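You operate a simulated robot arm through the tools that you are given. There is no shell and no other tool. Be economical: measure what you need, move in short steps, check, and stop when the job is done.

The job below is to be done with a simulated two-armed robot. You get a single attempt, and the scene is never put back.

TASK
Put the black holder on the blue lab bench top away on the low shelf of the blue lab bench. Take the purple holder and put it on the yellow setting card. Fetch the red holder and set it on top of the grey block. Fetch the green holder and set it on the ledge of the air unit. Put the orange holder on the long beige table top away on the low shelf of the blue lab bench. Take the sugar jar from the long beige table top and leave it on top of the green pad. Open the third drawer from the top of the blue cabinet. Do these in any order. Set down upright: sugar jar.
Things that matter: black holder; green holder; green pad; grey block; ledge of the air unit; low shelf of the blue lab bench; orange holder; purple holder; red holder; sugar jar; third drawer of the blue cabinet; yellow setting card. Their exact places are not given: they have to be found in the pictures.

Only the result counts: the job must be done as asked and must still hold three seconds after the hand-in. Knocking over, shifting, dropping, spilling or breaking anything else fails it.

THE ROBOT
Two 7-joint arms with fingered hands on one trunk, on a base that drives. Base frame: it is fixed to the floor where the robot stands at the start and does not move with it; the origin is under the middle of the robot, x ahead of it, y to its left, z up; the surface under the hand at the start is at about z = 860. Units: mm, degrees, N and s.
The left shoulder is at the start at [60, 126, 1099], the right one opposite. With the tool pointing down near the work surface each hand reaches from about 400 to 720 mm from the robot's upright axis, wherever it stands, measured 20 degrees to its own side. Places, roughly: black holder [500, -250, 1000]; green holder [250, -500, 500]; green pad (6x20x4 cm) [-1400, -800, 800]; grey block [750, 750, 750]; ledge of the air unit (65x15 cm) [2300, 1120, 120]; low shelf of the blue lab bench [500, -500, 400]; orange holder [-1000, -750, 750]; purple holder [500, -250, 500]; red holder [250, -250, 500]; sugar jar [-1250, -750, 750]; third drawer of the blue cabinet [-1300, -5300, 500]; yellow setting card [-1250, -2500, 750]. Payload 2.5 kg a hand.
The TCP of each hand is the grasp point between the finger pads, 30 mm short of the fingertips. In the tool frame z runs along the fingers and y along their closing line. The gripper opens to 104 mm. The gripper's body begins 35 mm behind the TCP. The gripper is a hand of 5 fingers: y runs from the thumb to the fingers, the wrist lies at [-15, -104, -178] in the tool frame.
Orientation is that of the tool frame in the base frame, as a unit quaternion [w, x, y, z]. With the fingers straight down and the wrist toward the robot, the tool's x, y and z point along [0, 1, 0], [1, 0, 0] and [0, 0, -1] of the base frame.

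THE INTERFACE
- The arms move only by the tool move_arm. It takes "left_commands", "right_commands" or both (then of equal length, played together; a hand with none holds still); each is text: rows parted by semicolons, each of 6 numbers parted by spaces: the shift along the tool's x, y, z in units of 20 mm (1.0 is 20 mm), then the turn, a rotation vector about the tool's x, y, z in units of 6 degrees (1.0 is 6 degrees). In form: x y z ax ay az; .... A call has 1 to 20 rows; each row shifts and turns the commanded pose from where the row before left it, along the tool's axes as they then stand. A call with a number of a shift or a turn outside -1 to 1 is refused whole. Each row takes 0.2 s and may step no farther than 50 mm and 8.6 degrees from the row before; otherwise, the whole call is refused. Where a pose cannot be reached the arm comes as near as it can. A force on the tool above 40 N (or 10 N above the force at the start of the call, whichever is more), or a blocked arm, ends the call early, and 0.2 s more pass. In this call time passes only in rows, and 0.2 s behind the last. The reply holds the time, the measured pose of the TCP, the force on the tool along the base axes, the opening and the grip force, in the units named above and with some noise, with the torque about the TCP (base axes, N m) and any sound that the robot's microphone picked up, and new pictures: "views" is both (left out), scene, wrist or none (wrist: the cameras of the hands that moved).
- Cameras (640 x 400 px; columns grow to the right, rows downward): "scene" is now at [117.9, -40.2, 1308.1]; the picture's right is [-0.43, -0.90, 0.00], its down [-0.52, 0.25, -0.82] and it looks along [0.74, -0.36, -0.58] (base axes); focal length 214 px, centre (320, 200). "left" rides on the left gripper at [-80, -78, -141] in its tool frame; the picture's right is [-0.78, -0.30, 0.56], its down [0.54, -0.78, 0.33] and it looks along [0.33, 0.56, 0.76] (tool axes); focal length 247 px, centre (320, 200). "right" rides on the right gripper at [80, -77, -141] in its tool frame; the picture's right is [-0.78, 0.30, -0.56], its down [-0.53, -0.78, 0.33] and it looks along [-0.33, 0.56, 0.76] (tool axes); focal length 247 px, centre (320, 200).
- slide_trunk(by): slides the trunk up (or, below 0, down) by that many mm; the arms and the scene camera ride with it, the base frame stays. It gives what a move gives, with no picture.
- steer(legs): drives the robot by 1 to 6 legs, each [ahead, left, turn to the left] in mm, mm and degrees, along the robot's own axes; the way and the turn of a leg run together, so that a leg with both is an arc; at most 1500 mm and 180 degrees a leg. The arms and the cameras ride along, it lands a little off, and it stops where it bumps. It gives what a move gives, and a new picture of the scene camera.
- finger_targets(index, middle, ring, little, thumb_bend, thumb_turn, hand): sets how far each is bent, from 0 (flat) to 1 (curled in); at 0.3 the hand is open as for a grip, at 0.7 the pads meet at the TCP. One left out holds its place. A second passes; each finger stops where it meets its share of the squeeze, and holds until it gets a number again. It is the only way to open and close the hand. It gives what a move gives, with no picture; readings hold the bend of each and the force on index, middle, ring, little, thumb and palm. thumb_turn goes from beside the hand (0) to across from the fingers (1), as for a grip.
- aim_head(pan, tilt): turns the head with the scene camera to pan (to the left, within 86 degrees either way) and tilt (down, from -29 to 69), counted from straight ahead of the robot. It gives what a move gives, and a new picture of the scene camera.
- point_at(camera, pixels): for up to 12 pixels [column, row] of the newest picture of that camera ("zoom" is the newest enlarged one), the place [x, y, z] in the base frame of the surface seen there, good to about 2 mm. The clock stands still meanwhile.
- zoom(camera, box): a new picture of the part [left, top, right, bottom] of that camera's present view, enlarged. The clock stands still meanwhile.
- job_done(): hands the job in; it is judged then, once.

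Work in short steps. Measure before you move; look again where a grasp or a placing could have gone wrong, and mend it. You have 131 turns and 260 pictures in all, those below and enlarged ones among them. Open the grippers and draw the arms clear of the work before you hand the job in, unless the task says otherwise.

The tools are called after "Emit:" by a JSON object that holds its "api" and its "payload". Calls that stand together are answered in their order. move_arm: Moves the arms, as the interface text tells. Its arguments: {"type":"object","properties":{"left_commands":{"type":"string"},"right_commands":{"type":"string"},"views":{"type":"string","enum":["both","scene","wrist","none"]}},"required":[]} The other tools are called the same way: slide_trunk (by) slides the trunk up or down; finger_targets (index, middle, ring, little, thumb_bend, thumb_turn, hand) moves the fingers one by one; steer (legs) drives the base; aim_head (pan, tilt) turns the head that bears the scene camera; point_at (camera, pixels) gives the place of the surface under pixels of a picture; zoom (camera, box) takes an enlarged picture of a part of a camera's view; job_done () hands the job in.

At the start:

```text
time_s: 0.0
left_position: [500.3, -43.4, 1265.8]
left_orientation: [0.0, 0.707, 0.707, 0.0]
left_ft_force: [0.9, -0.3, 0.0]
left_moment: [0.02, 0.01, 0.04]
left_opening: 103.9
left_gripper_force: 0.0
left_shape: jaw
left_bend: [0.3, 0.3, 0.3, 0.3, 0.3, 0.98]
left_finger forces: [0.1, 0.0, 0.0, 0.1, 0.0, 0.1]
right_position: [339.4, -328.3, 973.1]
right_orientation: [-0.265, 0.571, 0.769, 0.11]
right_ft_force: [0.8, -0.5, 0.0]
right_moment: [-0.01, -0.02, 0.02]
right_opening: 103.6
right_gripper_force: 0.1
right_shape: jaw
right_bend: [0.3, 0.3, 0.3, 0.3, 0.3, 0.98]
right_finger forces: [0.0, 0.1, 0.0, 0.0, 0.0, 0.0]
trunk travel left (down, up): [-494.0, 446.0]
robot x, y, heading: [-1.2, 1.1, -0.1]
head pan, tilt: [-25.8, 35.2]
```

scene: 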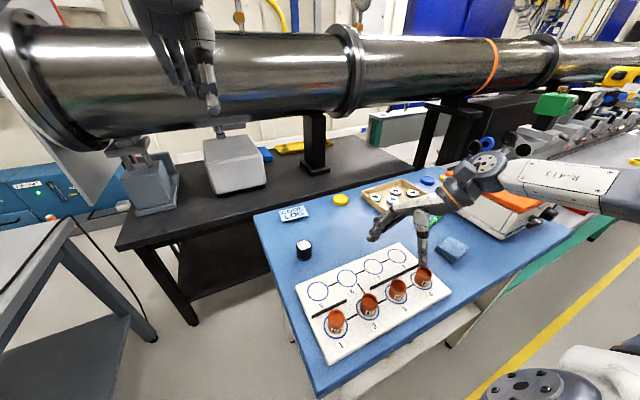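
right: 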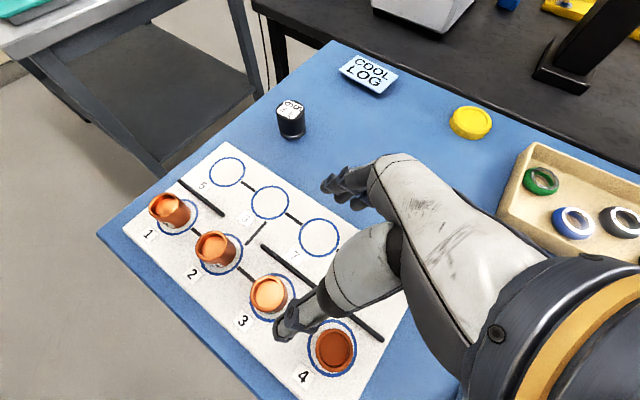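
left: 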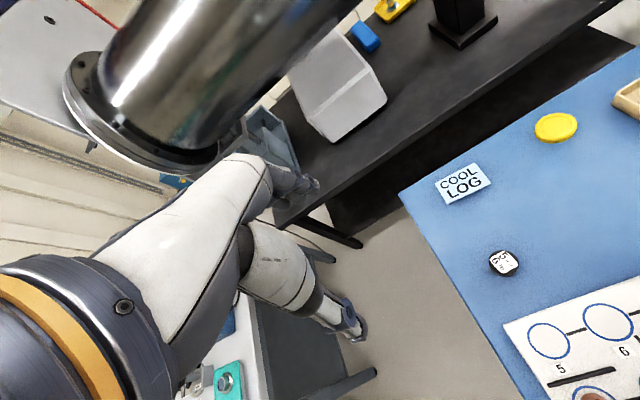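

The black item with a white top is near (305,250) in the scene picture, and other objects are spread over the bench. I'll measure these points and enlarge the view.

Emit:
{"api": "point_at", "payload": {"camera": "scene", "pixels": [[304, 244], [304, 258], [292, 213], [340, 200], [336, 322], [453, 246], [235, 160], [270, 240], [318, 390], [450, 335], [395, 195], [150, 190]]}}

Emit:
{"api": "zoom", "payload": {"camera": "scene", "box": [250, 150, 570, 350]}}

Emit:
{"api": "aim_head", "payload": {"pan": -50, "tilt": 65}}

```text
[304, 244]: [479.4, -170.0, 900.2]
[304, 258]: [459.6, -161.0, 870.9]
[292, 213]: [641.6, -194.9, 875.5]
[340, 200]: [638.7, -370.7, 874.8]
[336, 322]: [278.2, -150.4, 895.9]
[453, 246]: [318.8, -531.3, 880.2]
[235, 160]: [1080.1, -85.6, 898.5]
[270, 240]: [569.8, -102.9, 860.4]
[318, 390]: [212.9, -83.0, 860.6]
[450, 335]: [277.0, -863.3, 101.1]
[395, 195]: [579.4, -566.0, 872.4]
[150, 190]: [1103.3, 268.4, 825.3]
```

```text
2.00 times, centred on (410, 250) of scene
```

zoom: 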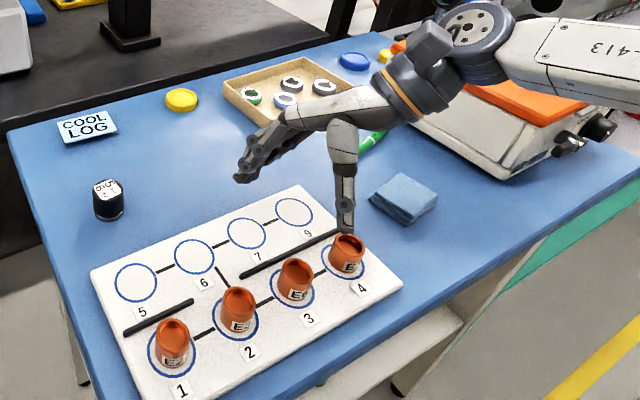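

```text
time_s: 0.9
left_position: [501.6, -41.8, 1266.0]
left_orientation: [0.001, 0.707, 0.707, 0.0]
left_ft_force: [0.8, 1.1, -0.1]
left_moment: [0.0, -0.03, -0.01]
left_opening: 103.7
left_gripper_force: 0.0
left_shape: jaw
left_bend: [0.3, 0.3, 0.3, 0.3, 0.3, 0.98]
left_finger forces: [0.0, 0.0, 0.0, 0.0, 0.0, 0.0]
right_position: [337.6, -328.2, 972.1]
right_orientation: [-0.268, 0.57, 0.769, 0.111]
right_ft_force: [0.2, 0.1, -0.2]
right_moment: [0.0, -0.03, 0.02]
right_opening: 103.9
right_gripper_force: 0.0
right_shape: jaw
right_bend: [0.3, 0.3, 0.3, 0.3, 0.3, 0.98]
right_finger forces: [0.1, 0.1, 0.0, 0.1, 0.0, 0.0]
trunk travel left (down, up): [-494.0, 446.0]
robot x, y, heading: [-1.0, -0.6, 0.0]
head pan, tilt: [-50.0, 65.0]
```

scene: 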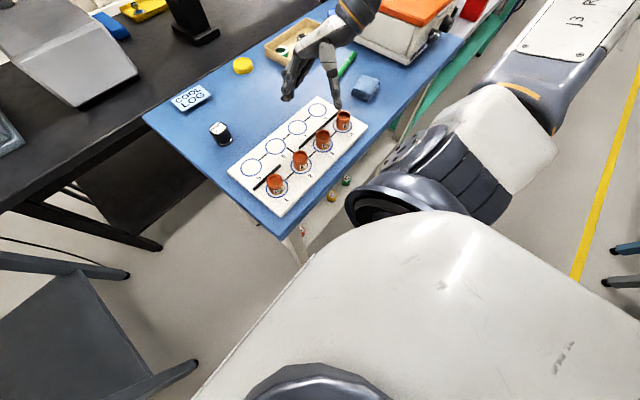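

The low shelf shows small items at (332,195) and (346,181), and (302,230). I'll enlarge this part and measure.

Emit:
{"api": "zoom", "payload": {"camera": "scene", "box": [270, 140, 430, 240]}}

Emit:
{"api": "point_at", "payload": {"camera": "scene", "pixels": [[332, 195], [346, 181], [302, 231], [325, 210], [370, 165], [380, 145]]}}

```text
4.00 times, centred on (350, 190) of scene
```

zoom: 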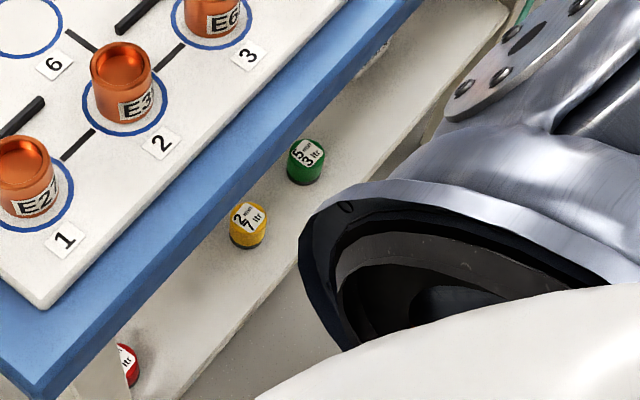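

```text
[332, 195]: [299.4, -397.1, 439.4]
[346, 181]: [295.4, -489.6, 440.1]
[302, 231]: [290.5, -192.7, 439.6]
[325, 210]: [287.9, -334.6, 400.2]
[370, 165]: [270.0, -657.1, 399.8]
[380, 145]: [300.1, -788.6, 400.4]
```

The black holder's top centre is at about (479,-170,900), and the shelf lies at z=400. I bring the right hand to point straight down while lifting it.

Emit:
{"api": "move_arm", "payload": {"right_commands": "0 0 -1 0 0 0; 0 0 -1 -0.355 -0.858 0.453; 0 0 -1 -0.355 -0.858 0.453; 0 0 -1 -0.355 -0.858 0.453; 0 0 0 -0.355 -0.858 0.453; 0 0 0 -0.355 -0.858 0.453; 0 0 0 -0.355 -0.858 0.453", "views": "none"}}

Emit:
{"api": "aim_head", "payload": {"pan": -20, "tilt": 45}}

```text
time_s: 1.8
left_position: [499.8, -42.2, 1266.0]
left_orientation: [0.0, 0.708, 0.706, 0.0]
left_ft_force: [0.0, -0.3, 0.4]
left_moment: [-0.02, -0.01, -0.01]
left_opening: 103.4
left_gripper_force: 0.1
left_shape: jaw
left_bend: [0.3, 0.3, 0.3, 0.3, 0.3, 0.98]
left_finger forces: [0.1, 0.0, 0.0, 0.1, 0.0, 0.0]
right_position: [362.7, -319.6, 995.4]
right_orientation: [-0.241, 0.579, 0.766, 0.144]
right_ft_force: [-0.3, -0.3, 0.6]
right_moment: [-0.03, -0.02, -0.02]
right_opening: 104.0
right_gripper_force: 0.1
right_shape: jaw
right_bend: [0.3, 0.3, 0.3, 0.3, 0.3, 0.98]
right_finger forces: [0.0, 0.0, 0.0, 0.0, 0.1, 0.1]
trunk travel left (down, up): [-494.0, 446.0]
robot x, y, heading: [-1.8, -0.7, 0.0]
head pan, tilt: [-50.0, 65.0]
stopped in row 4 (right hand): the arm was blocked; the commanded pose is now the measured one
```

```text
time_s: 2.7
left_position: [500.8, -42.8, 1266.9]
left_orientation: [0.001, 0.707, 0.707, 0.0]
left_ft_force: [-0.1, 0.0, -0.6]
left_moment: [0.03, 0.01, 0.01]
left_opening: 103.7
left_gripper_force: 0.1
left_shape: jaw
left_bend: [0.3, 0.3, 0.3, 0.3, 0.3, 0.98]
left_finger forces: [0.0, 0.1, 0.0, 0.1, 0.1, 0.0]
right_position: [363.8, -318.4, 994.9]
right_orientation: [-0.239, 0.579, 0.766, 0.144]
right_ft_force: [-0.3, 0.0, -0.2]
right_moment: [0.0, 0.01, 0.02]
right_opening: 103.7
right_gripper_force: 0.2
right_shape: jaw
right_bend: [0.3, 0.3, 0.3, 0.3, 0.3, 0.98]
right_finger forces: [0.0, 0.1, 0.0, 0.1, 0.1, 0.0]
trunk travel left (down, up): [-494.0, 446.0]
robot x, y, heading: [-2.8, -1.3, -0.1]
head pan, tilt: [-20.0, 45.0]
```

scene: 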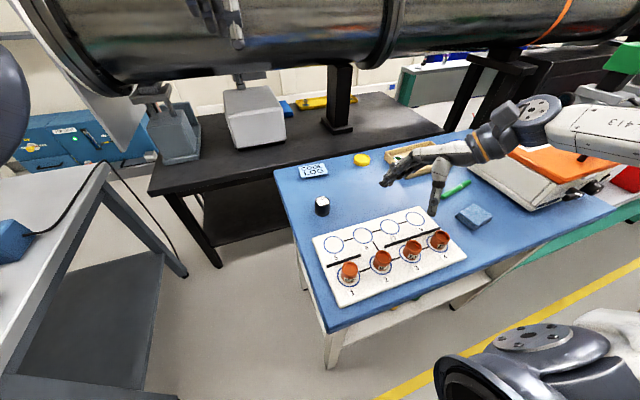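

The arm was blocked partway, and nothing is touched in the view. I try a pure shift toward the holder first, to take the arm out of its present bend.

Emit:
{"api": "move_arm", "payload": {"right_commands": "0.77 0.94 0.05 0 0 0; 0.77 0.94 0.05 0 0 0; 0.77 0.94 0.05 0 0 0; 0.77 0.94 0.05 0 0 0; 0.77 0.94 0.05 0 0 0; 0.77 0.94 0.05 0 0 0; 0.77 0.94 0.05 0 0 0", "views": "scene"}}

```text
time_s: 4.3
left_position: [500.7, -43.0, 1265.4]
left_orientation: [0.0, 0.707, 0.708, -0.001]
left_ft_force: [0.2, 0.3, 0.3]
left_moment: [-0.01, -0.02, -0.01]
left_opening: 103.8
left_gripper_force: 0.0
left_shape: jaw
left_bend: [0.3, 0.3, 0.3, 0.3, 0.3, 0.98]
left_finger forces: [0.0, 0.1, 0.0, 0.0, 0.0, 0.1]
right_position: [464.5, -191.2, 1038.2]
right_orientation: [-0.24, 0.579, 0.765, 0.144]
right_ft_force: [0.4, -0.3, 1.4]
right_moment: [-0.01, -0.03, -0.01]
right_opening: 104.0
right_gripper_force: 0.2
right_shape: jaw
right_bend: [0.3, 0.3, 0.3, 0.3, 0.3, 0.98]
right_finger forces: [0.0, 0.0, 0.0, 0.0, 0.0, 0.1]
trunk travel left (down, up): [-494.0, 446.0]
robot x, y, heading: [2.4, 1.4, 0.1]
head pan, tilt: [-20.0, 45.0]
```

scene: 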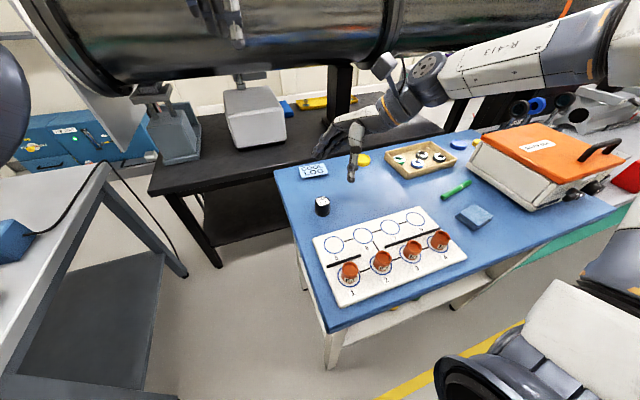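

The hand has reached (464,-191,1038) freely. Now I turn it to point straight down.

Emit:
{"api": "move_arm", "payload": {"right_commands": "0 0 0 -0.22 -0.878 0.428; 0 0 0 -0.22 -0.878 0.428; 0 0 0 -0.22 -0.878 0.428; 0 0 0 -0.22 -0.878 0.428; 0 0 0 -0.22 -0.878 0.428; 0 0 0 -0.22 -0.878 0.428", "views": "both"}}

```text
time_s: 5.7
left_position: [500.3, -42.9, 1267.4]
left_orientation: [0.0, 0.707, 0.707, 0.001]
left_ft_force: [-0.1, 0.2, -0.6]
left_moment: [-0.02, -0.01, 0.0]
left_opening: 103.9
left_gripper_force: 0.0
left_shape: jaw
left_bend: [0.3, 0.3, 0.3, 0.3, 0.3, 0.98]
left_finger forces: [0.0, 0.0, 0.0, 0.0, 0.1, 0.0]
right_position: [462.7, -337.4, 1010.2]
right_orientation: [-0.003, 0.702, 0.712, 0.003]
right_ft_force: [0.0, 0.2, -0.6]
right_moment: [-0.01, -0.01, 0.0]
right_opening: 103.7
right_gripper_force: 0.0
right_shape: jaw
right_bend: [0.3, 0.3, 0.3, 0.3, 0.3, 0.98]
right_finger forces: [0.1, 0.0, 0.0, 0.0, 0.0, 0.0]
right hand out of reach, approached as far as the arm can: row 3, 4, 5, 6
trunk travel left (down, up): [-494.0, 446.0]
robot x, y, heading: [0.5, 0.6, -0.2]
head pan, tilt: [-20.0, 45.0]
```

scene: 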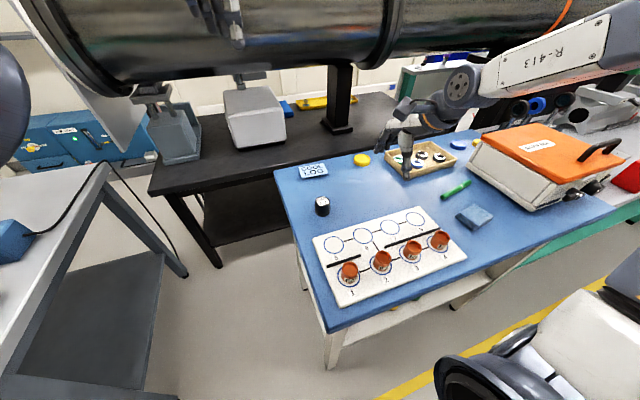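
right: 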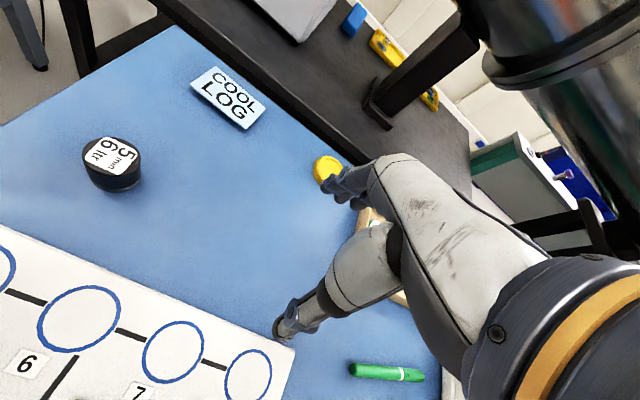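

The arm stopped at y=-337 instead of -191, so it is too folded at this distance. I drive back 170 mm to give it room.

Emit:
{"api": "steer", "payload": {"legs": [[-170, 0, 0]]}}

```text
time_s: 7.2
left_position: [330.8, -41.6, 1267.7]
left_orientation: [0.001, 0.706, 0.708, 0.0]
left_ft_force: [0.0, -0.2, -0.1]
left_moment: [0.0, -0.04, -0.02]
left_opening: 103.9
left_gripper_force: 0.1
left_shape: jaw
left_bend: [0.3, 0.3, 0.3, 0.3, 0.3, 0.98]
left_finger forces: [0.0, 0.0, 0.0, 0.0, 0.0, 0.0]
right_position: [292.7, -337.0, 1010.9]
right_orientation: [-0.004, 0.702, 0.713, 0.005]
right_ft_force: [-0.3, 0.0, 0.4]
right_moment: [0.01, -0.04, 0.0]
right_opening: 103.6
right_gripper_force: 0.1
right_shape: jaw
right_bend: [0.3, 0.3, 0.3, 0.3, 0.3, 0.98]
right_finger forces: [0.1, 0.1, 0.1, 0.1, 0.0, 0.0]
trunk travel left (down, up): [-494.0, 446.0]
robot x, y, heading: [-169.1, 0.9, -0.1]
head pan, tilt: [-20.0, 45.0]
```

scene: 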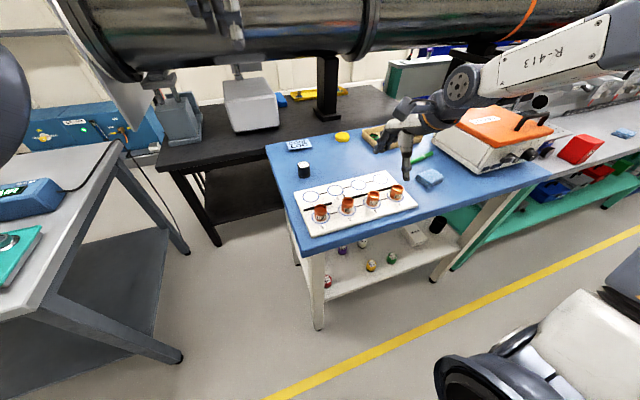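

From here the shelf is well seen around (330-440, 220-290). I enlarge it, measure, and move the right hand above the black holder.

Emit:
{"api": "zoom", "payload": {"camera": "scene", "box": [300, 200, 460, 300]}}

Emit:
{"api": "point_at", "payload": {"camera": "scene", "pixels": [[327, 282], [342, 250], [363, 243], [370, 265], [391, 258], [437, 224], [415, 235], [350, 280], [303, 163], [303, 171], [330, 225], [345, 243]]}}

Emit:
{"api": "move_arm", "payload": {"right_commands": "0.84 0.93 0 0 0 0; 0.84 0.93 0 0 0 0; 0.84 0.93 0 0 0 0; 0.84 0.93 0 0 0 0; 0.84 0.93 0 0 0 0; 0.84 0.93 0 0 0 0; 0.84 0.93 0 0 0 0; 0.84 0.93 0 0 0 0; 0.84 0.93 0 0 0 0; 0.84 0.93 0 0 0 0", "views": "both"}}

```text
4.00 times, centred on (380, 250) of scene
```

zoom: 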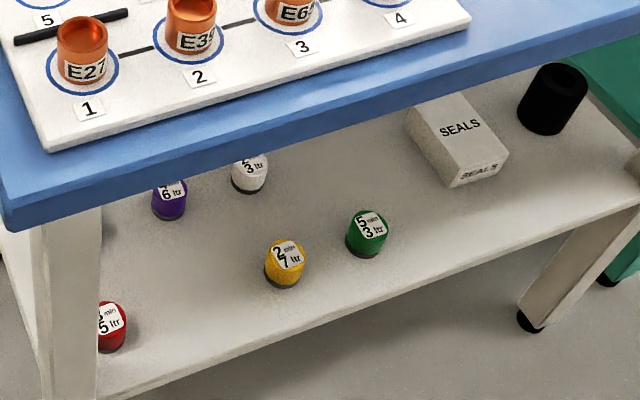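

```text
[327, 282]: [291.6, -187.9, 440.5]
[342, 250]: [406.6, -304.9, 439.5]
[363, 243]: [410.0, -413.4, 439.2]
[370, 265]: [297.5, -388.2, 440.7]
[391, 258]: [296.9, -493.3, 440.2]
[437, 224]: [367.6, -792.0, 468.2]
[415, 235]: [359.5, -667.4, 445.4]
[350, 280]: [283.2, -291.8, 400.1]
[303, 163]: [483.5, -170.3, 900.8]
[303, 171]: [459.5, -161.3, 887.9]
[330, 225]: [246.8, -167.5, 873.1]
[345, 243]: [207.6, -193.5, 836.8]
```

```text
time_s: 9.4
left_position: [330.9, -40.6, 1266.0]
left_orientation: [0.0, 0.706, 0.709, -0.001]
left_ft_force: [0.1, -0.6, -0.6]
left_moment: [-0.01, 0.01, -0.01]
left_opening: 103.6
left_gripper_force: 0.1
left_shape: jaw
left_bend: [0.3, 0.3, 0.3, 0.3, 0.3, 0.98]
left_finger forces: [0.0, 0.0, 0.0, 0.0, 0.0, 0.1]
right_position: [470.0, -337.7, 997.0]
right_orientation: [-0.006, 0.7, 0.714, 0.006]
right_ft_force: [0.0, 0.2, 0.2]
right_moment: [0.05, 0.0, -0.03]
right_opening: 103.7
right_gripper_force: 0.1
right_shape: jaw
right_bend: [0.3, 0.3, 0.3, 0.3, 0.3, 0.98]
right_finger forces: [0.1, 0.0, 0.0, 0.0, 0.1, 0.1]
right hand out of reach, approached as far as the arm can: row 1, 2, 3, 4, 5, 6, 7, 8, 9, 10
trunk travel left (down, up): [-494.0, 446.0]
robot x, y, heading: [-172.8, 0.4, 0.1]
head pan, tilt: [-20.0, 45.0]
```

scene: 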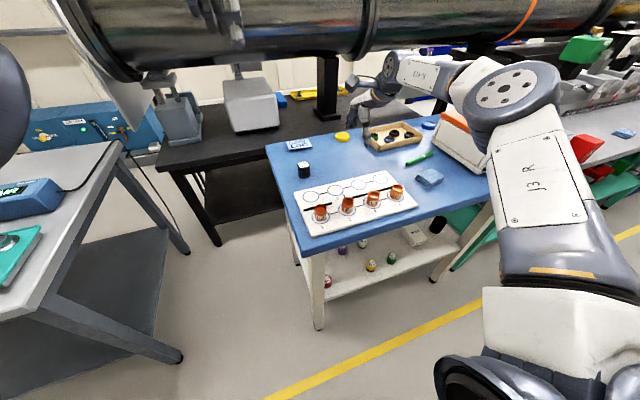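
right: 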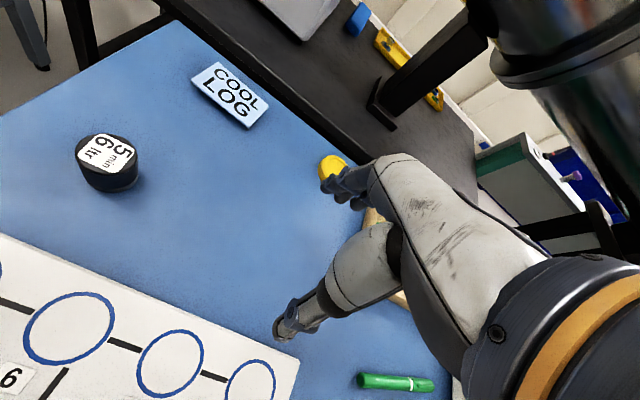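

The right hand can't go left of y≈-337 at this heading, so I turn the robot left 18° to bring the holder onto the right hand's own side.

Emit:
{"api": "steer", "payload": {"legs": [[0, 0, 18]]}}

```text
time_s: 10.8
left_position: [319.5, 114.5, 1265.7]
left_orientation: [0.001, 0.587, 0.81, 0.0]
left_ft_force: [-0.6, 0.3, -0.2]
left_moment: [-0.01, -0.01, 0.02]
left_opening: 103.9
left_gripper_force: 0.0
left_shape: jaw
left_bend: [0.3, 0.3, 0.3, 0.3, 0.3, 0.98]
left_finger forces: [0.1, 0.1, 0.0, 0.0, 0.1, 0.0]
right_position: [542.1, -122.2, 995.1]
right_orientation: [-0.006, 0.58, 0.815, 0.006]
right_ft_force: [0.8, 0.2, 0.9]
right_moment: [-0.03, 0.02, 0.01]
right_opening: 103.7
right_gripper_force: 0.1
right_shape: jaw
right_bend: [0.3, 0.3, 0.3, 0.3, 0.3, 0.98]
right_finger forces: [0.0, 0.0, 0.0, 0.1, 0.1, 0.1]
trunk travel left (down, up): [-494.0, 446.0]
robot x, y, heading: [-170.6, -1.0, 18.0]
head pan, tilt: [-20.0, 45.0]
```

scene: 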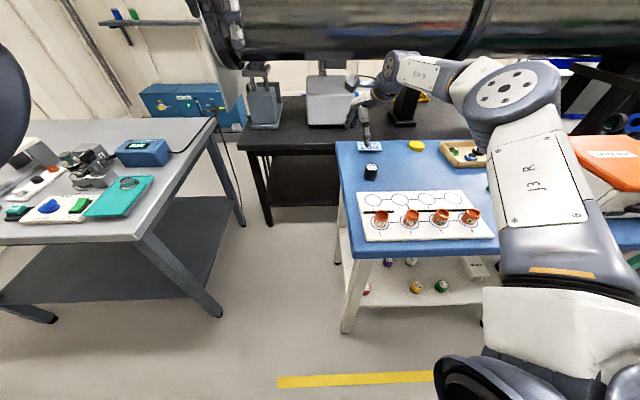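

Now the hand is at (542,-122,995) pointing down. I shift it over the black holder (481,-170) and check.

Emit:
{"api": "move_arm", "payload": {"right_commands": "-0.32 -0.92 0 0 0 0; -0.32 -0.92 0 0 0 0; -0.32 -0.92 0 0 0 0; -0.32 -0.92 0 0 0 0; 0 0 0.9 0 0 0", "views": "both"}}

```text
time_s: 12.0
left_position: [320.1, 114.3, 1265.7]
left_orientation: [0.001, 0.587, 0.809, -0.001]
left_ft_force: [0.2, -0.5, 0.3]
left_moment: [-0.04, -0.01, -0.01]
left_opening: 103.5
left_gripper_force: 0.0
left_shape: jaw
left_bend: [0.3, 0.3, 0.3, 0.3, 0.3, 0.98]
left_finger forces: [0.0, 0.1, 0.0, 0.0, 0.1, 0.0]
right_position: [481.2, -170.8, 976.4]
right_orientation: [-0.005, 0.579, 0.815, 0.006]
right_ft_force: [-0.1, -0.5, -0.5]
right_moment: [-0.04, -0.01, -0.02]
right_opening: 103.7
right_gripper_force: 0.1
right_shape: jaw
right_bend: [0.3, 0.3, 0.3, 0.3, 0.3, 0.98]
right_finger forces: [0.0, 0.0, 0.1, 0.1, 0.0, 0.1]
trunk travel left (down, up): [-494.0, 446.0]
robot x, y, heading: [-168.6, -3.0, 18.0]
head pan, tilt: [-20.0, 45.0]
```

scene: 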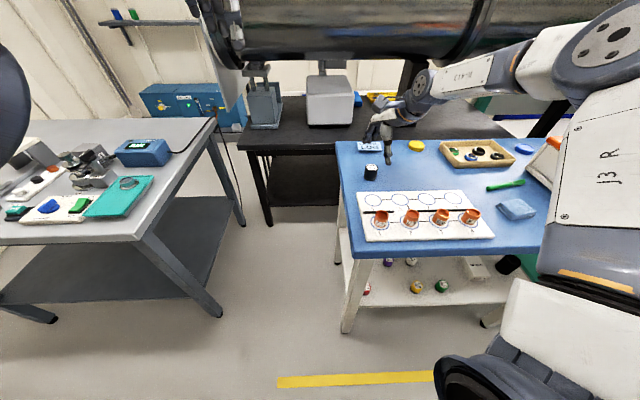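
right: 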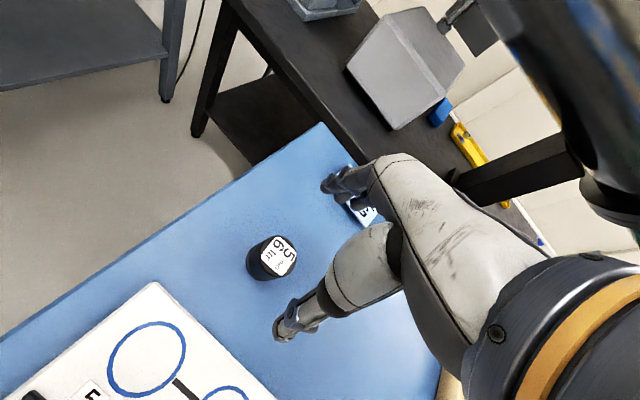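

The holder top at (275,257) in the wrist picture sits where the TCP axis passes. I descend to about z=897 and grip.

Emit:
{"api": "move_arm", "payload": {"right_commands": "0 0 1 0 0 0; 0 0 1 0 0 0; 0 0 1 0 0 0; 0 0 0.95 0 0 0", "views": "wrist"}}

Emit:
{"api": "finger_targets", "payload": {"hand": "right", "index": 0.7, "middle": 0.7, "ring": 0.7, "little": 0.7, "thumb_bend": 0.7}}

```text
time_s: 13.0
left_position: [319.0, 114.8, 1266.3]
left_orientation: [0.001, 0.587, 0.81, -0.001]
left_ft_force: [-0.7, 0.8, -1.5]
left_moment: [0.02, -0.06, 0.0]
left_opening: 103.8
left_gripper_force: 0.0
left_shape: jaw
left_bend: [0.3, 0.3, 0.3, 0.3, 0.3, 0.98]
left_finger forces: [0.1, 0.1, 0.0, 0.0, 0.0, 0.0]
right_position: [480.9, -169.9, 898.7]
right_orientation: [-0.005, 0.579, 0.815, 0.006]
right_ft_force: [0.3, -0.1, -0.2]
right_moment: [-0.02, 0.01, 0.0]
right_opening: 103.6
right_gripper_force: 0.1
right_shape: jaw
right_bend: [0.3, 0.3, 0.3, 0.3, 0.3, 0.98]
right_finger forces: [0.1, 0.0, 0.0, 0.1, 0.0, 0.1]
trunk travel left (down, up): [-494.0, 446.0]
robot x, y, heading: [-172.3, -1.0, 18.0]
head pan, tilt: [-20.0, 45.0]
```

right: 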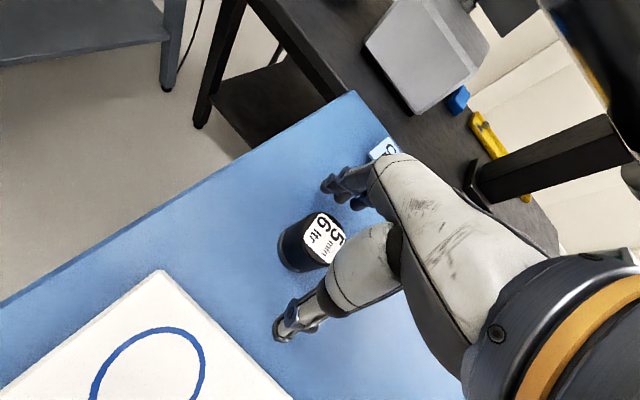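

```text
time_s: 14.0
left_position: [319.9, 114.6, 1266.4]
left_orientation: [0.001, 0.588, 0.809, 0.0]
left_ft_force: [0.8, 1.2, -0.2]
left_moment: [0.0, -0.03, -0.02]
left_opening: 103.9
left_gripper_force: 0.1
left_shape: jaw
left_bend: [0.3, 0.3, 0.3, 0.3, 0.3, 0.98]
left_finger forces: [0.0, 0.1, 0.0, 0.0, 0.1, 0.0]
right_position: [480.7, -169.4, 900.1]
right_orientation: [-0.005, 0.579, 0.815, 0.004]
right_ft_force: [0.4, -0.6, 0.2]
right_moment: [-0.02, 0.01, 0.06]
right_opening: 33.7
right_gripper_force: 12.3
right_shape: fingers
right_bend: [0.59, 0.64, 0.7, 0.7, 0.58, 0.96]
right_finger forces: [7.6, 4.7, 0.0, 0.1, 12.5, 0.1]
trunk travel left (down, up): [-494.0, 446.0]
robot x, y, heading: [-170.2, 2.5, 18.2]
head pan, tilt: [-20.0, 45.0]
```

Index, middle and thumb hold the holder (opening 33.7, 12 N). I lift it 70 mm, then look to both sides before driving.

Emit:
{"api": "move_arm", "payload": {"right_commands": "0 0 -1 0 0 0; 0 0 -1 0 0 0; 0 0 -1 0 0 0; 0 0 -0.5 0 0 0", "views": "wrist"}}

Emit:
{"api": "aim_head", "payload": {"pan": 86, "tilt": 35}}

Emit:
{"api": "point_at", "payload": {"camera": "scene", "pixels": [[320, 300], [320, 200], [200, 200], [450, 200], [100, 200], [100, 300]]}}

Emit:
{"api": "aim_head", "payload": {"pan": -86, "tilt": 35}}

```text
time_s: 15.0
left_position: [319.5, 114.1, 1267.0]
left_orientation: [0.0, 0.587, 0.809, 0.0]
left_ft_force: [0.1, 0.6, -0.1]
left_moment: [0.0, 0.02, 0.02]
left_opening: 104.0
left_gripper_force: 0.0
left_shape: jaw
left_bend: [0.3, 0.3, 0.3, 0.3, 0.3, 0.98]
left_finger forces: [0.0, 0.0, 0.0, 0.0, 0.1, 0.0]
right_position: [480.9, -172.0, 969.7]
right_orientation: [-0.006, 0.579, 0.815, 0.005]
right_ft_force: [-0.2, 0.0, -1.4]
right_moment: [-0.02, 0.02, -0.01]
right_opening: 33.5
right_gripper_force: 12.3
right_shape: fingers
right_bend: [0.59, 0.65, 0.7, 0.7, 0.58, 0.96]
right_finger forces: [7.6, 4.6, 0.1, 0.1, 12.6, 0.0]
trunk travel left (down, up): [-494.0, 446.0]
robot x, y, heading: [-169.4, -0.4, 18.1]
head pan, tilt: [-20.0, 45.0]
```

right: 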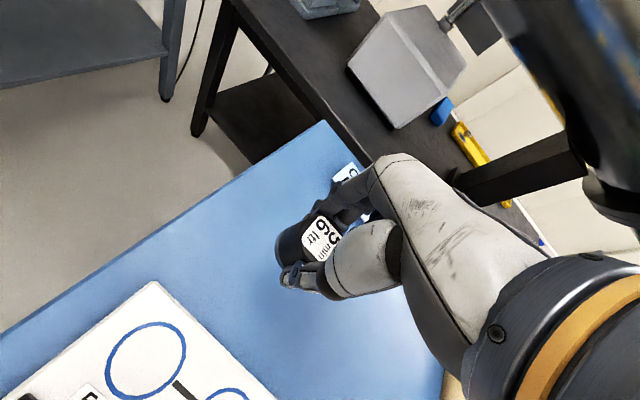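

```text
time_s: 16.8
left_position: [318.6, 113.9, 1266.6]
left_orientation: [0.0, 0.587, 0.809, -0.001]
left_ft_force: [-0.1, -0.3, 1.0]
left_moment: [-0.01, 0.0, 0.01]
left_opening: 103.5
left_gripper_force: 0.0
left_shape: jaw
left_bend: [0.3, 0.3, 0.3, 0.3, 0.3, 0.98]
left_finger forces: [0.1, 0.1, 0.0, 0.0, 0.0, 0.1]
right_position: [481.4, -171.0, 969.2]
right_orientation: [-0.006, 0.579, 0.815, 0.005]
right_ft_force: [-0.3, 0.0, -0.3]
right_moment: [0.1, 0.01, 0.01]
right_opening: 33.5
right_gripper_force: 12.0
right_shape: fingers
right_bend: [0.59, 0.65, 0.7, 0.7, 0.58, 0.96]
right_finger forces: [7.5, 4.6, 0.0, 0.0, 12.5, 0.0]
trunk travel left (down, up): [-494.0, 446.0]
robot x, y, heading: [-166.9, 1.7, 18.0]
head pan, tilt: [85.9, 35.0]
```

scene: 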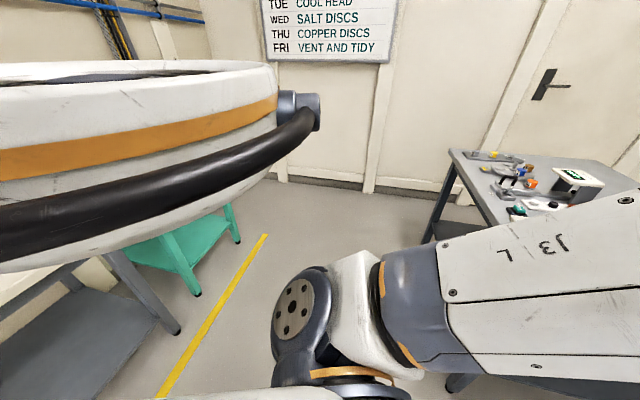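

```text
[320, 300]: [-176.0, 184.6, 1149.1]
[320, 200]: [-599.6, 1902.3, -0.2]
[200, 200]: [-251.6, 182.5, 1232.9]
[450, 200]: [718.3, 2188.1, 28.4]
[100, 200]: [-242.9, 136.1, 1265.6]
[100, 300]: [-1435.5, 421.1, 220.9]
```

```text
time_s: 19.4
left_position: [319.4, 114.1, 1265.5]
left_orientation: [0.0, 0.587, 0.81, -0.001]
left_ft_force: [0.3, -0.7, 1.0]
left_moment: [0.02, 0.0, 0.0]
left_opening: 103.8
left_gripper_force: 0.0
left_shape: jaw
left_bend: [0.3, 0.3, 0.3, 0.3, 0.3, 0.98]
left_finger forces: [0.1, 0.0, 0.0, 0.0, 0.1, 0.0]
right_position: [480.7, -172.0, 969.5]
right_orientation: [-0.006, 0.579, 0.815, 0.005]
right_ft_force: [0.1, 0.8, -0.6]
right_moment: [0.01, 0.0, -0.02]
right_opening: 33.3
right_gripper_force: 12.0
right_shape: fingers
right_bend: [0.59, 0.65, 0.7, 0.7, 0.58, 0.96]
right_finger forces: [7.6, 4.6, 0.0, 0.0, 12.5, 0.0]
trunk travel left (down, up): [-494.0, 446.0]
robot x, y, heading: [-168.3, -1.1, 18.3]
head pan, tilt: [-85.9, 35.0]
```

scene: 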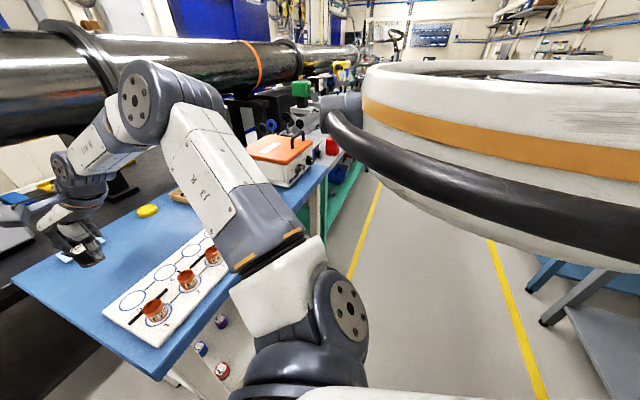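

The holder is firmly held. The aisle behind seems free to about x=-1000; I measure the tables' near edges in this picture to be sure.

Emit:
{"api": "point_at", "payload": {"camera": "scene", "pixels": [[545, 323], [570, 310], [530, 288], [510, 310], [365, 240], [600, 270], [170, 90], [330, 300], [415, 40], [200, 150]]}}

Emit:
{"api": "zoom", "payload": {"camera": "scene", "box": [300, 0, 640, 212]}}

```text
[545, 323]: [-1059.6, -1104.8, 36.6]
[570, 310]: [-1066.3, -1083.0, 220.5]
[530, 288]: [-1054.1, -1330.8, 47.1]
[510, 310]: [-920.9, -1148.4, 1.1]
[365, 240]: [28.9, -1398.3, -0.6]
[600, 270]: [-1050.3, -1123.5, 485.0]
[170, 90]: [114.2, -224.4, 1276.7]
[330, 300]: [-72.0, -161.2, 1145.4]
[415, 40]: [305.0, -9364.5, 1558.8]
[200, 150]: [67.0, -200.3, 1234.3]
```

```text
1.88 times, centred on (470, 106) of scene
```

zoom: 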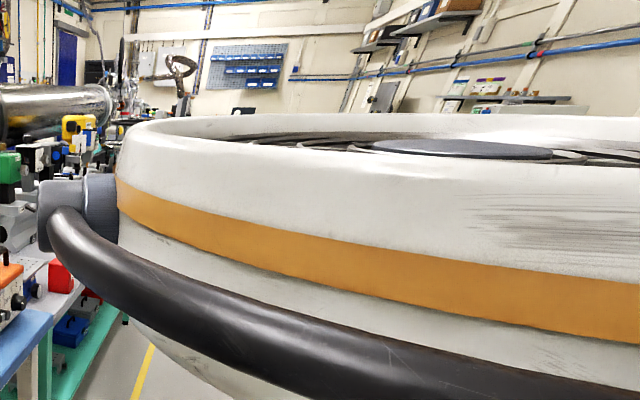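

The tables behind start at x≈-1050, so backing to x≈-590 is safe. I back off, straighten the heading and lower the trunk.

Emit:
{"api": "steer", "payload": {"legs": [[-376, 201, 0], [0, 0, -18]]}}

Emit:
{"api": "slide_trunk", "payload": {"by": -465}}

Emit:
{"api": "aim_head", "payload": {"pan": -25, "tilt": 25}}

```text
time_s: 23.0
left_position: [-86.2, 37.4, 1265.1]
left_orientation: [0.0, 0.701, 0.713, -0.001]
left_ft_force: [-0.8, -0.2, -0.4]
left_moment: [0.02, 0.0, 0.01]
left_opening: 103.8
left_gripper_force: 0.0
left_shape: jaw
left_bend: [0.3, 0.3, 0.3, 0.3, 0.3, 0.98]
left_finger forces: [0.0, 0.0, 0.0, 0.0, 0.1, 0.1]
right_position: [-16.5, -285.2, 969.1]
right_orientation: [-0.004, 0.695, 0.719, 0.006]
right_ft_force: [-0.1, 0.7, -1.6]
right_moment: [-0.02, 0.02, 0.01]
right_opening: 33.4
right_gripper_force: 12.4
right_shape: fingers
right_bend: [0.59, 0.65, 0.7, 0.7, 0.58, 0.96]
right_finger forces: [7.6, 4.6, 0.0, 0.0, 12.4, 0.0]
trunk travel left (down, up): [-494.0, 446.0]
robot x, y, heading: [-589.9, 70.0, 1.1]
head pan, tilt: [-85.9, 35.0]
```

scene: 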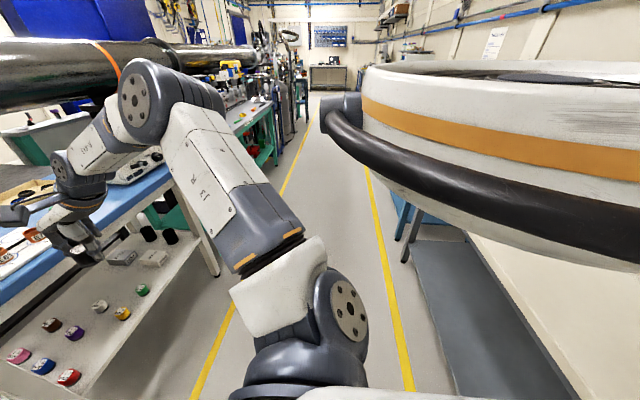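

```text
refused: -465 is not a number from -400 to 400
```

```text
time_s: 24.3
left_position: [-87.3, 37.1, 1266.6]
left_orientation: [0.001, 0.702, 0.712, 0.0]
left_ft_force: [0.7, 0.5, 0.3]
left_moment: [0.02, -0.01, -0.01]
left_opening: 103.8
left_gripper_force: 0.0
left_shape: jaw
left_bend: [0.3, 0.3, 0.3, 0.3, 0.3, 0.98]
left_finger forces: [0.0, 0.0, 0.1, 0.0, 0.0, 0.0]
right_position: [-16.5, -284.1, 969.7]
right_orientation: [-0.005, 0.694, 0.72, 0.006]
right_ft_force: [-0.4, -1.1, -0.7]
right_moment: [0.02, 0.02, -0.04]
right_opening: 33.4
right_gripper_force: 12.5
right_shape: fingers
right_bend: [0.59, 0.65, 0.7, 0.7, 0.58, 0.96]
right_finger forces: [7.6, 4.7, 0.1, 0.0, 12.4, 0.0]
trunk travel left (down, up): [-494.0, 446.0]
robot x, y, heading: [-580.5, 73.4, 0.6]
head pan, tilt: [-25.0, 25.0]
```

scene: 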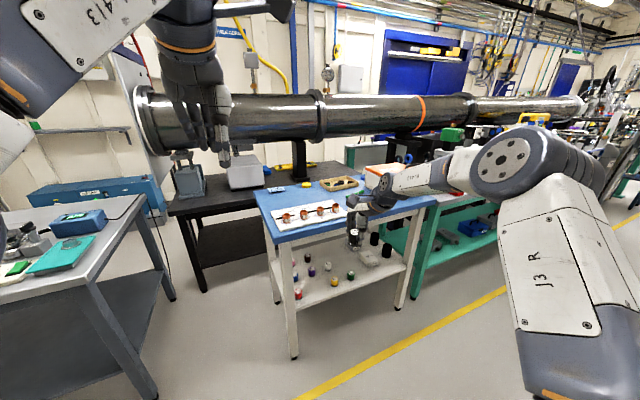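

I lower the trunk in two slides and shift the left hand 120 mm out to the left so it stays clear of the bench.

Emit:
{"api": "move_arm", "payload": {"left_commands": "1 -0.5 0 0 0 0; 1 -0.5 0 0 0 0; 1 -0.5 0 0 0 0; 1 -0.5 0 0 0 0; 1 -0.5 0 0 0 0; 1 -0.5 0 0 0 0", "views": "none"}}

Emit:
{"api": "slide_trunk", "payload": {"by": -400}}

Emit:
{"api": "slide_trunk", "payload": {"by": -65}}

Emit:
{"api": "aim_head", "payload": {"pan": -35, "tilt": 25}}

Emit:
{"api": "zoom", "payload": {"camera": "scene", "box": [160, 100, 480, 300]}}

```text
time_s: 25.7
left_position: [-149.2, 156.1, 1265.5]
left_orientation: [0.0, 0.701, 0.713, 0.0]
left_ft_force: [-0.6, -0.6, 0.1]
left_moment: [-0.02, -0.01, 0.01]
left_opening: 103.8
left_gripper_force: 0.0
left_shape: jaw
left_bend: [0.3, 0.3, 0.3, 0.3, 0.3, 0.98]
left_finger forces: [0.1, 0.0, 0.0, 0.1, 0.0, 0.0]
right_position: [-16.9, -285.0, 970.6]
right_orientation: [-0.005, 0.694, 0.72, 0.006]
right_ft_force: [1.0, -0.1, -0.4]
right_moment: [0.0, -0.01, -0.01]
right_opening: 33.0
right_gripper_force: 12.6
right_shape: fingers
right_bend: [0.59, 0.65, 0.7, 0.7, 0.58, 0.96]
right_finger forces: [7.7, 4.5, 0.1, 0.1, 12.5, 0.0]
trunk travel left (down, up): [-494.0, 446.0]
robot x, y, heading: [-585.9, 71.4, 1.1]
head pan, tilt: [-25.0, 25.0]
```

```text
time_s: 29.6
left_position: [-149.2, 155.5, 865.4]
left_orientation: [0.0, 0.701, 0.713, -0.001]
left_ft_force: [0.9, -0.2, 0.0]
left_moment: [0.01, -0.02, 0.01]
left_opening: 103.8
left_gripper_force: 0.0
left_shape: jaw
left_bend: [0.3, 0.3, 0.3, 0.3, 0.3, 0.98]
left_finger forces: [0.0, 0.1, 0.0, 0.0, 0.1, 0.1]
right_position: [-16.7, -284.6, 570.2]
right_orientation: [-0.005, 0.694, 0.719, 0.005]
right_ft_force: [0.7, -0.8, -0.9]
right_moment: [0.02, 0.0, 0.02]
right_opening: 33.5
right_gripper_force: 12.5
right_shape: fingers
right_bend: [0.59, 0.65, 0.7, 0.7, 0.58, 0.96]
right_finger forces: [7.6, 4.6, 0.0, 0.0, 12.4, 0.1]
trunk travel left (down, up): [-94.0, 846.0]
robot x, y, heading: [-589.4, 75.6, 0.8]
head pan, tilt: [-25.0, 25.0]
```

```text
time_s: 30.6
left_position: [-148.2, 156.9, 800.5]
left_orientation: [0.0, 0.701, 0.713, 0.0]
left_ft_force: [0.4, 0.3, -0.1]
left_moment: [-0.01, -0.03, 0.02]
left_opening: 103.8
left_gripper_force: 0.1
left_shape: jaw
left_bend: [0.3, 0.3, 0.3, 0.3, 0.3, 0.98]
left_finger forces: [0.0, 0.0, 0.0, 0.1, 0.0, 0.0]
right_position: [-15.3, -283.5, 504.8]
right_orientation: [-0.005, 0.694, 0.72, 0.006]
right_ft_force: [-0.3, 1.2, -1.5]
right_moment: [0.0, 0.01, -0.03]
right_opening: 33.1
right_gripper_force: 12.4
right_shape: fingers
right_bend: [0.59, 0.65, 0.7, 0.7, 0.58, 0.96]
right_finger forces: [7.6, 4.6, 0.0, 0.1, 12.4, 0.0]
trunk travel left (down, up): [-29.0, 911.0]
robot x, y, heading: [-587.3, 71.1, 1.0]
head pan, tilt: [-25.0, 25.0]
```

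```text
time_s: 31.3
left_position: [-148.9, 156.9, 800.4]
left_orientation: [0.001, 0.701, 0.713, -0.001]
left_ft_force: [0.2, -0.2, 0.1]
left_moment: [-0.01, 0.02, -0.01]
left_opening: 103.9
left_gripper_force: 0.0
left_shape: jaw
left_bend: [0.3, 0.3, 0.3, 0.3, 0.3, 0.98]
left_finger forces: [0.0, 0.0, 0.0, 0.0, 0.0, 0.0]
right_position: [-16.0, -283.4, 505.4]
right_orientation: [-0.005, 0.695, 0.719, 0.006]
right_ft_force: [-0.9, 0.1, -1.3]
right_moment: [0.01, 0.02, 0.01]
right_opening: 33.5
right_gripper_force: 12.5
right_shape: fingers
right_bend: [0.59, 0.65, 0.7, 0.7, 0.58, 0.96]
right_finger forces: [7.6, 4.6, 0.0, 0.0, 12.4, 0.1]
trunk travel left (down, up): [-29.0, 911.0]
robot x, y, heading: [-588.4, 71.5, 1.0]
head pan, tilt: [-35.0, 25.0]
```

scene: 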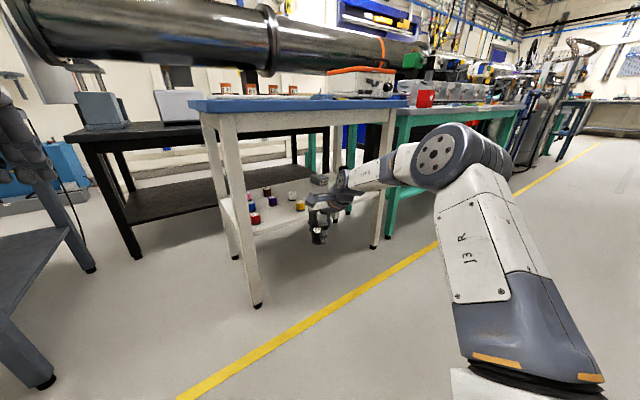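

```text
2.00 times, centred on (320, 200) of scene
```

zoom: 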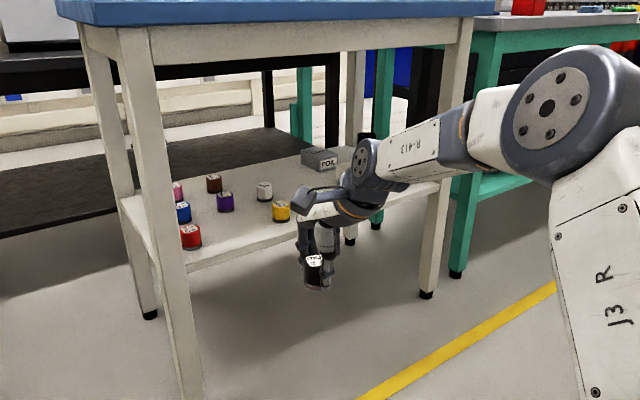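

I measure the shelf items, the apron and the legs in this enlarged picture.

Emit:
{"api": "point_at", "payload": {"camera": "zoom", "pixels": [[190, 230], [225, 195], [264, 186], [281, 205], [183, 207], [213, 178], [178, 185], [240, 235], [300, 52], [158, 100], [445, 190], [318, 155]]}}

```text
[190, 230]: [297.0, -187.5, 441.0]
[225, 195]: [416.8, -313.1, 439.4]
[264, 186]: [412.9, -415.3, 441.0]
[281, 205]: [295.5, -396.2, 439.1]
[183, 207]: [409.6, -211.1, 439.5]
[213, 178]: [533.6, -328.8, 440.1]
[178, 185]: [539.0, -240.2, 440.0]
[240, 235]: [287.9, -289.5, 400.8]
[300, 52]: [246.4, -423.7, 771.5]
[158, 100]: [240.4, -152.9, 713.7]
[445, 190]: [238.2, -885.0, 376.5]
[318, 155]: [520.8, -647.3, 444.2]
```

The apron's lower edge is near z=760 and the shelf spot at (290,-290) is free. I drive forward 305 mm with the holder 65 mm above the shelf.

Emit:
{"api": "steer", "payload": {"legs": [[305, -12, 0]]}}

Emit:
{"api": "zoom", "payload": {"camera": "right", "box": [0, 0, 640, 400]}}

```text
time_s: 33.4
left_position: [155.8, 151.8, 800.9]
left_orientation: [0.0, 0.7, 0.714, 0.0]
left_ft_force: [0.3, 0.4, 0.1]
left_moment: [0.0, 0.01, 0.01]
left_opening: 103.7
left_gripper_force: 0.2
left_shape: jaw
left_bend: [0.3, 0.3, 0.3, 0.3, 0.3, 0.98]
left_finger forces: [0.1, 0.0, 0.1, 0.0, 0.0, 0.1]
right_position: [289.2, -289.0, 503.7]
right_orientation: [-0.004, 0.693, 0.721, 0.007]
right_ft_force: [0.4, 0.9, -0.9]
right_moment: [0.01, -0.01, 0.0]
right_opening: 33.3
right_gripper_force: 12.0
right_shape: fingers
right_bend: [0.59, 0.65, 0.7, 0.7, 0.58, 0.96]
right_finger forces: [7.6, 4.6, 0.0, 0.1, 12.3, 0.0]
trunk travel left (down, up): [-29.0, 911.0]
robot x, y, heading: [-281.3, 61.9, 0.9]
head pan, tilt: [-35.0, 25.0]
```

scene: 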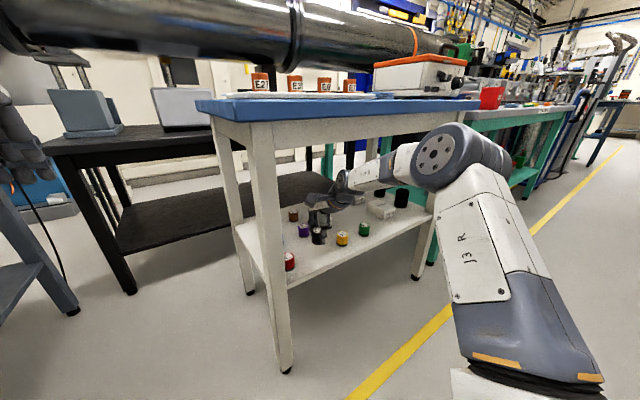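

```text
1.00 times, centred on (320, 200) of right (not enlarged: the box is as wide or as high as the picture)
```

zoom: 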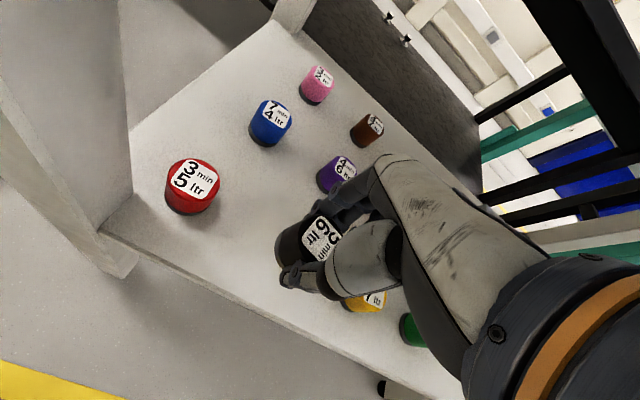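

The spot below the holder is clear in the wrist picture. I lower it 62 mm and open the hand.

Emit:
{"api": "move_arm", "payload": {"right_commands": "0 0 1 0 0 0; 0 0 1 0 0 0; 0 0 0.7 0 0 0; 0 0 0.35 0 0 0", "views": "wrist"}}

Emit:
{"api": "finger_targets", "payload": {"hand": "right", "index": 0.4, "middle": 0.4, "ring": 0.4, "little": 0.4, "thumb_bend": 0.4}}

Emit:
{"api": "move_arm", "payload": {"right_commands": "0 0 -1 0 0 0; 0 0 -1 0 0 0; 0 0 -1 0 0 0; 0 0 -1 0 0 0", "views": "wrist"}}

```text
time_s: 34.4
left_position: [156.2, 150.7, 800.1]
left_orientation: [0.001, 0.701, 0.713, -0.001]
left_ft_force: [-0.4, -0.8, 0.1]
left_moment: [0.04, 0.03, 0.02]
left_opening: 103.7
left_gripper_force: 0.0
left_shape: jaw
left_bend: [0.3, 0.3, 0.3, 0.3, 0.3, 0.98]
left_finger forces: [0.0, 0.0, 0.1, 0.0, 0.0, 0.0]
right_position: [289.5, -288.4, 443.6]
right_orientation: [-0.005, 0.693, 0.721, 0.006]
right_ft_force: [0.5, 0.0, -1.1]
right_moment: [0.0, 0.0, 0.01]
right_opening: 33.6
right_gripper_force: 11.9
right_shape: fingers
right_bend: [0.59, 0.65, 0.7, 0.7, 0.58, 0.96]
right_finger forces: [7.6, 4.6, 0.1, 0.0, 12.3, 0.0]
trunk travel left (down, up): [-29.0, 911.0]
robot x, y, heading: [-282.8, 66.3, 0.9]
head pan, tilt: [-35.0, 25.0]
```

right: 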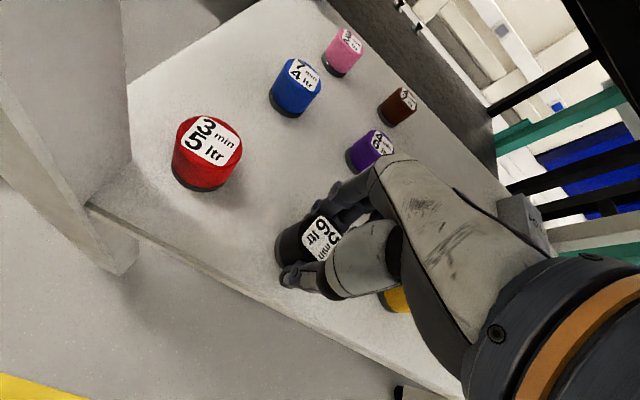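

```text
time_s: 35.4
left_position: [156.3, 150.9, 800.9]
left_orientation: [0.001, 0.7, 0.714, 0.0]
left_ft_force: [0.2, -0.4, 0.5]
left_moment: [0.0, -0.01, 0.0]
left_opening: 103.7
left_gripper_force: 0.0
left_shape: jaw
left_bend: [0.3, 0.3, 0.3, 0.3, 0.3, 0.98]
left_finger forces: [0.0, 0.0, 0.0, 0.0, 0.1, 0.1]
right_position: [289.4, -288.8, 444.3]
right_orientation: [-0.005, 0.693, 0.721, 0.007]
right_ft_force: [-0.6, 0.2, 0.7]
right_moment: [0.03, 0.01, -0.03]
right_opening: 77.5
right_gripper_force: 0.2
right_shape: fingers
right_bend: [0.4, 0.4, 0.4, 0.4, 0.4, 0.97]
right_finger forces: [0.0, 0.2, 0.0, 0.0, 0.0, 0.0]
trunk travel left (down, up): [-29.0, 911.0]
robot x, y, heading: [-285.8, 65.4, 0.8]
head pan, tilt: [-35.0, 25.0]
```

```text
time_s: 36.4
left_position: [156.4, 151.1, 801.6]
left_orientation: [-0.001, 0.701, 0.713, 0.0]
left_ft_force: [0.2, -0.1, -0.5]
left_moment: [-0.03, -0.01, -0.01]
left_opening: 103.7
left_gripper_force: 0.1
left_shape: jaw
left_bend: [0.3, 0.3, 0.3, 0.3, 0.3, 0.98]
left_finger forces: [0.0, 0.0, 0.0, 0.0, 0.1, 0.0]
right_position: [290.5, -288.9, 522.8]
right_orientation: [-0.004, 0.693, 0.721, 0.007]
right_ft_force: [-0.9, -0.1, 0.8]
right_moment: [0.03, 0.0, -0.02]
right_opening: 77.6
right_gripper_force: 0.0
right_shape: fingers
right_bend: [0.4, 0.4, 0.4, 0.4, 0.4, 0.97]
right_finger forces: [0.0, 0.0, 0.0, 0.1, 0.0, 0.1]
trunk travel left (down, up): [-29.0, 911.0]
robot x, y, heading: [-283.4, 60.5, 0.8]
head pan, tilt: [-35.0, 25.0]
```

right: 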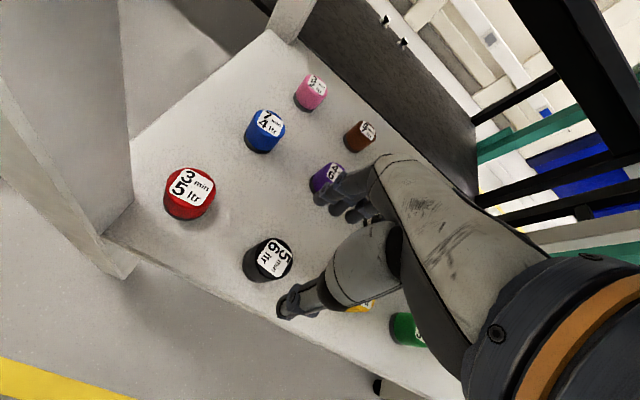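

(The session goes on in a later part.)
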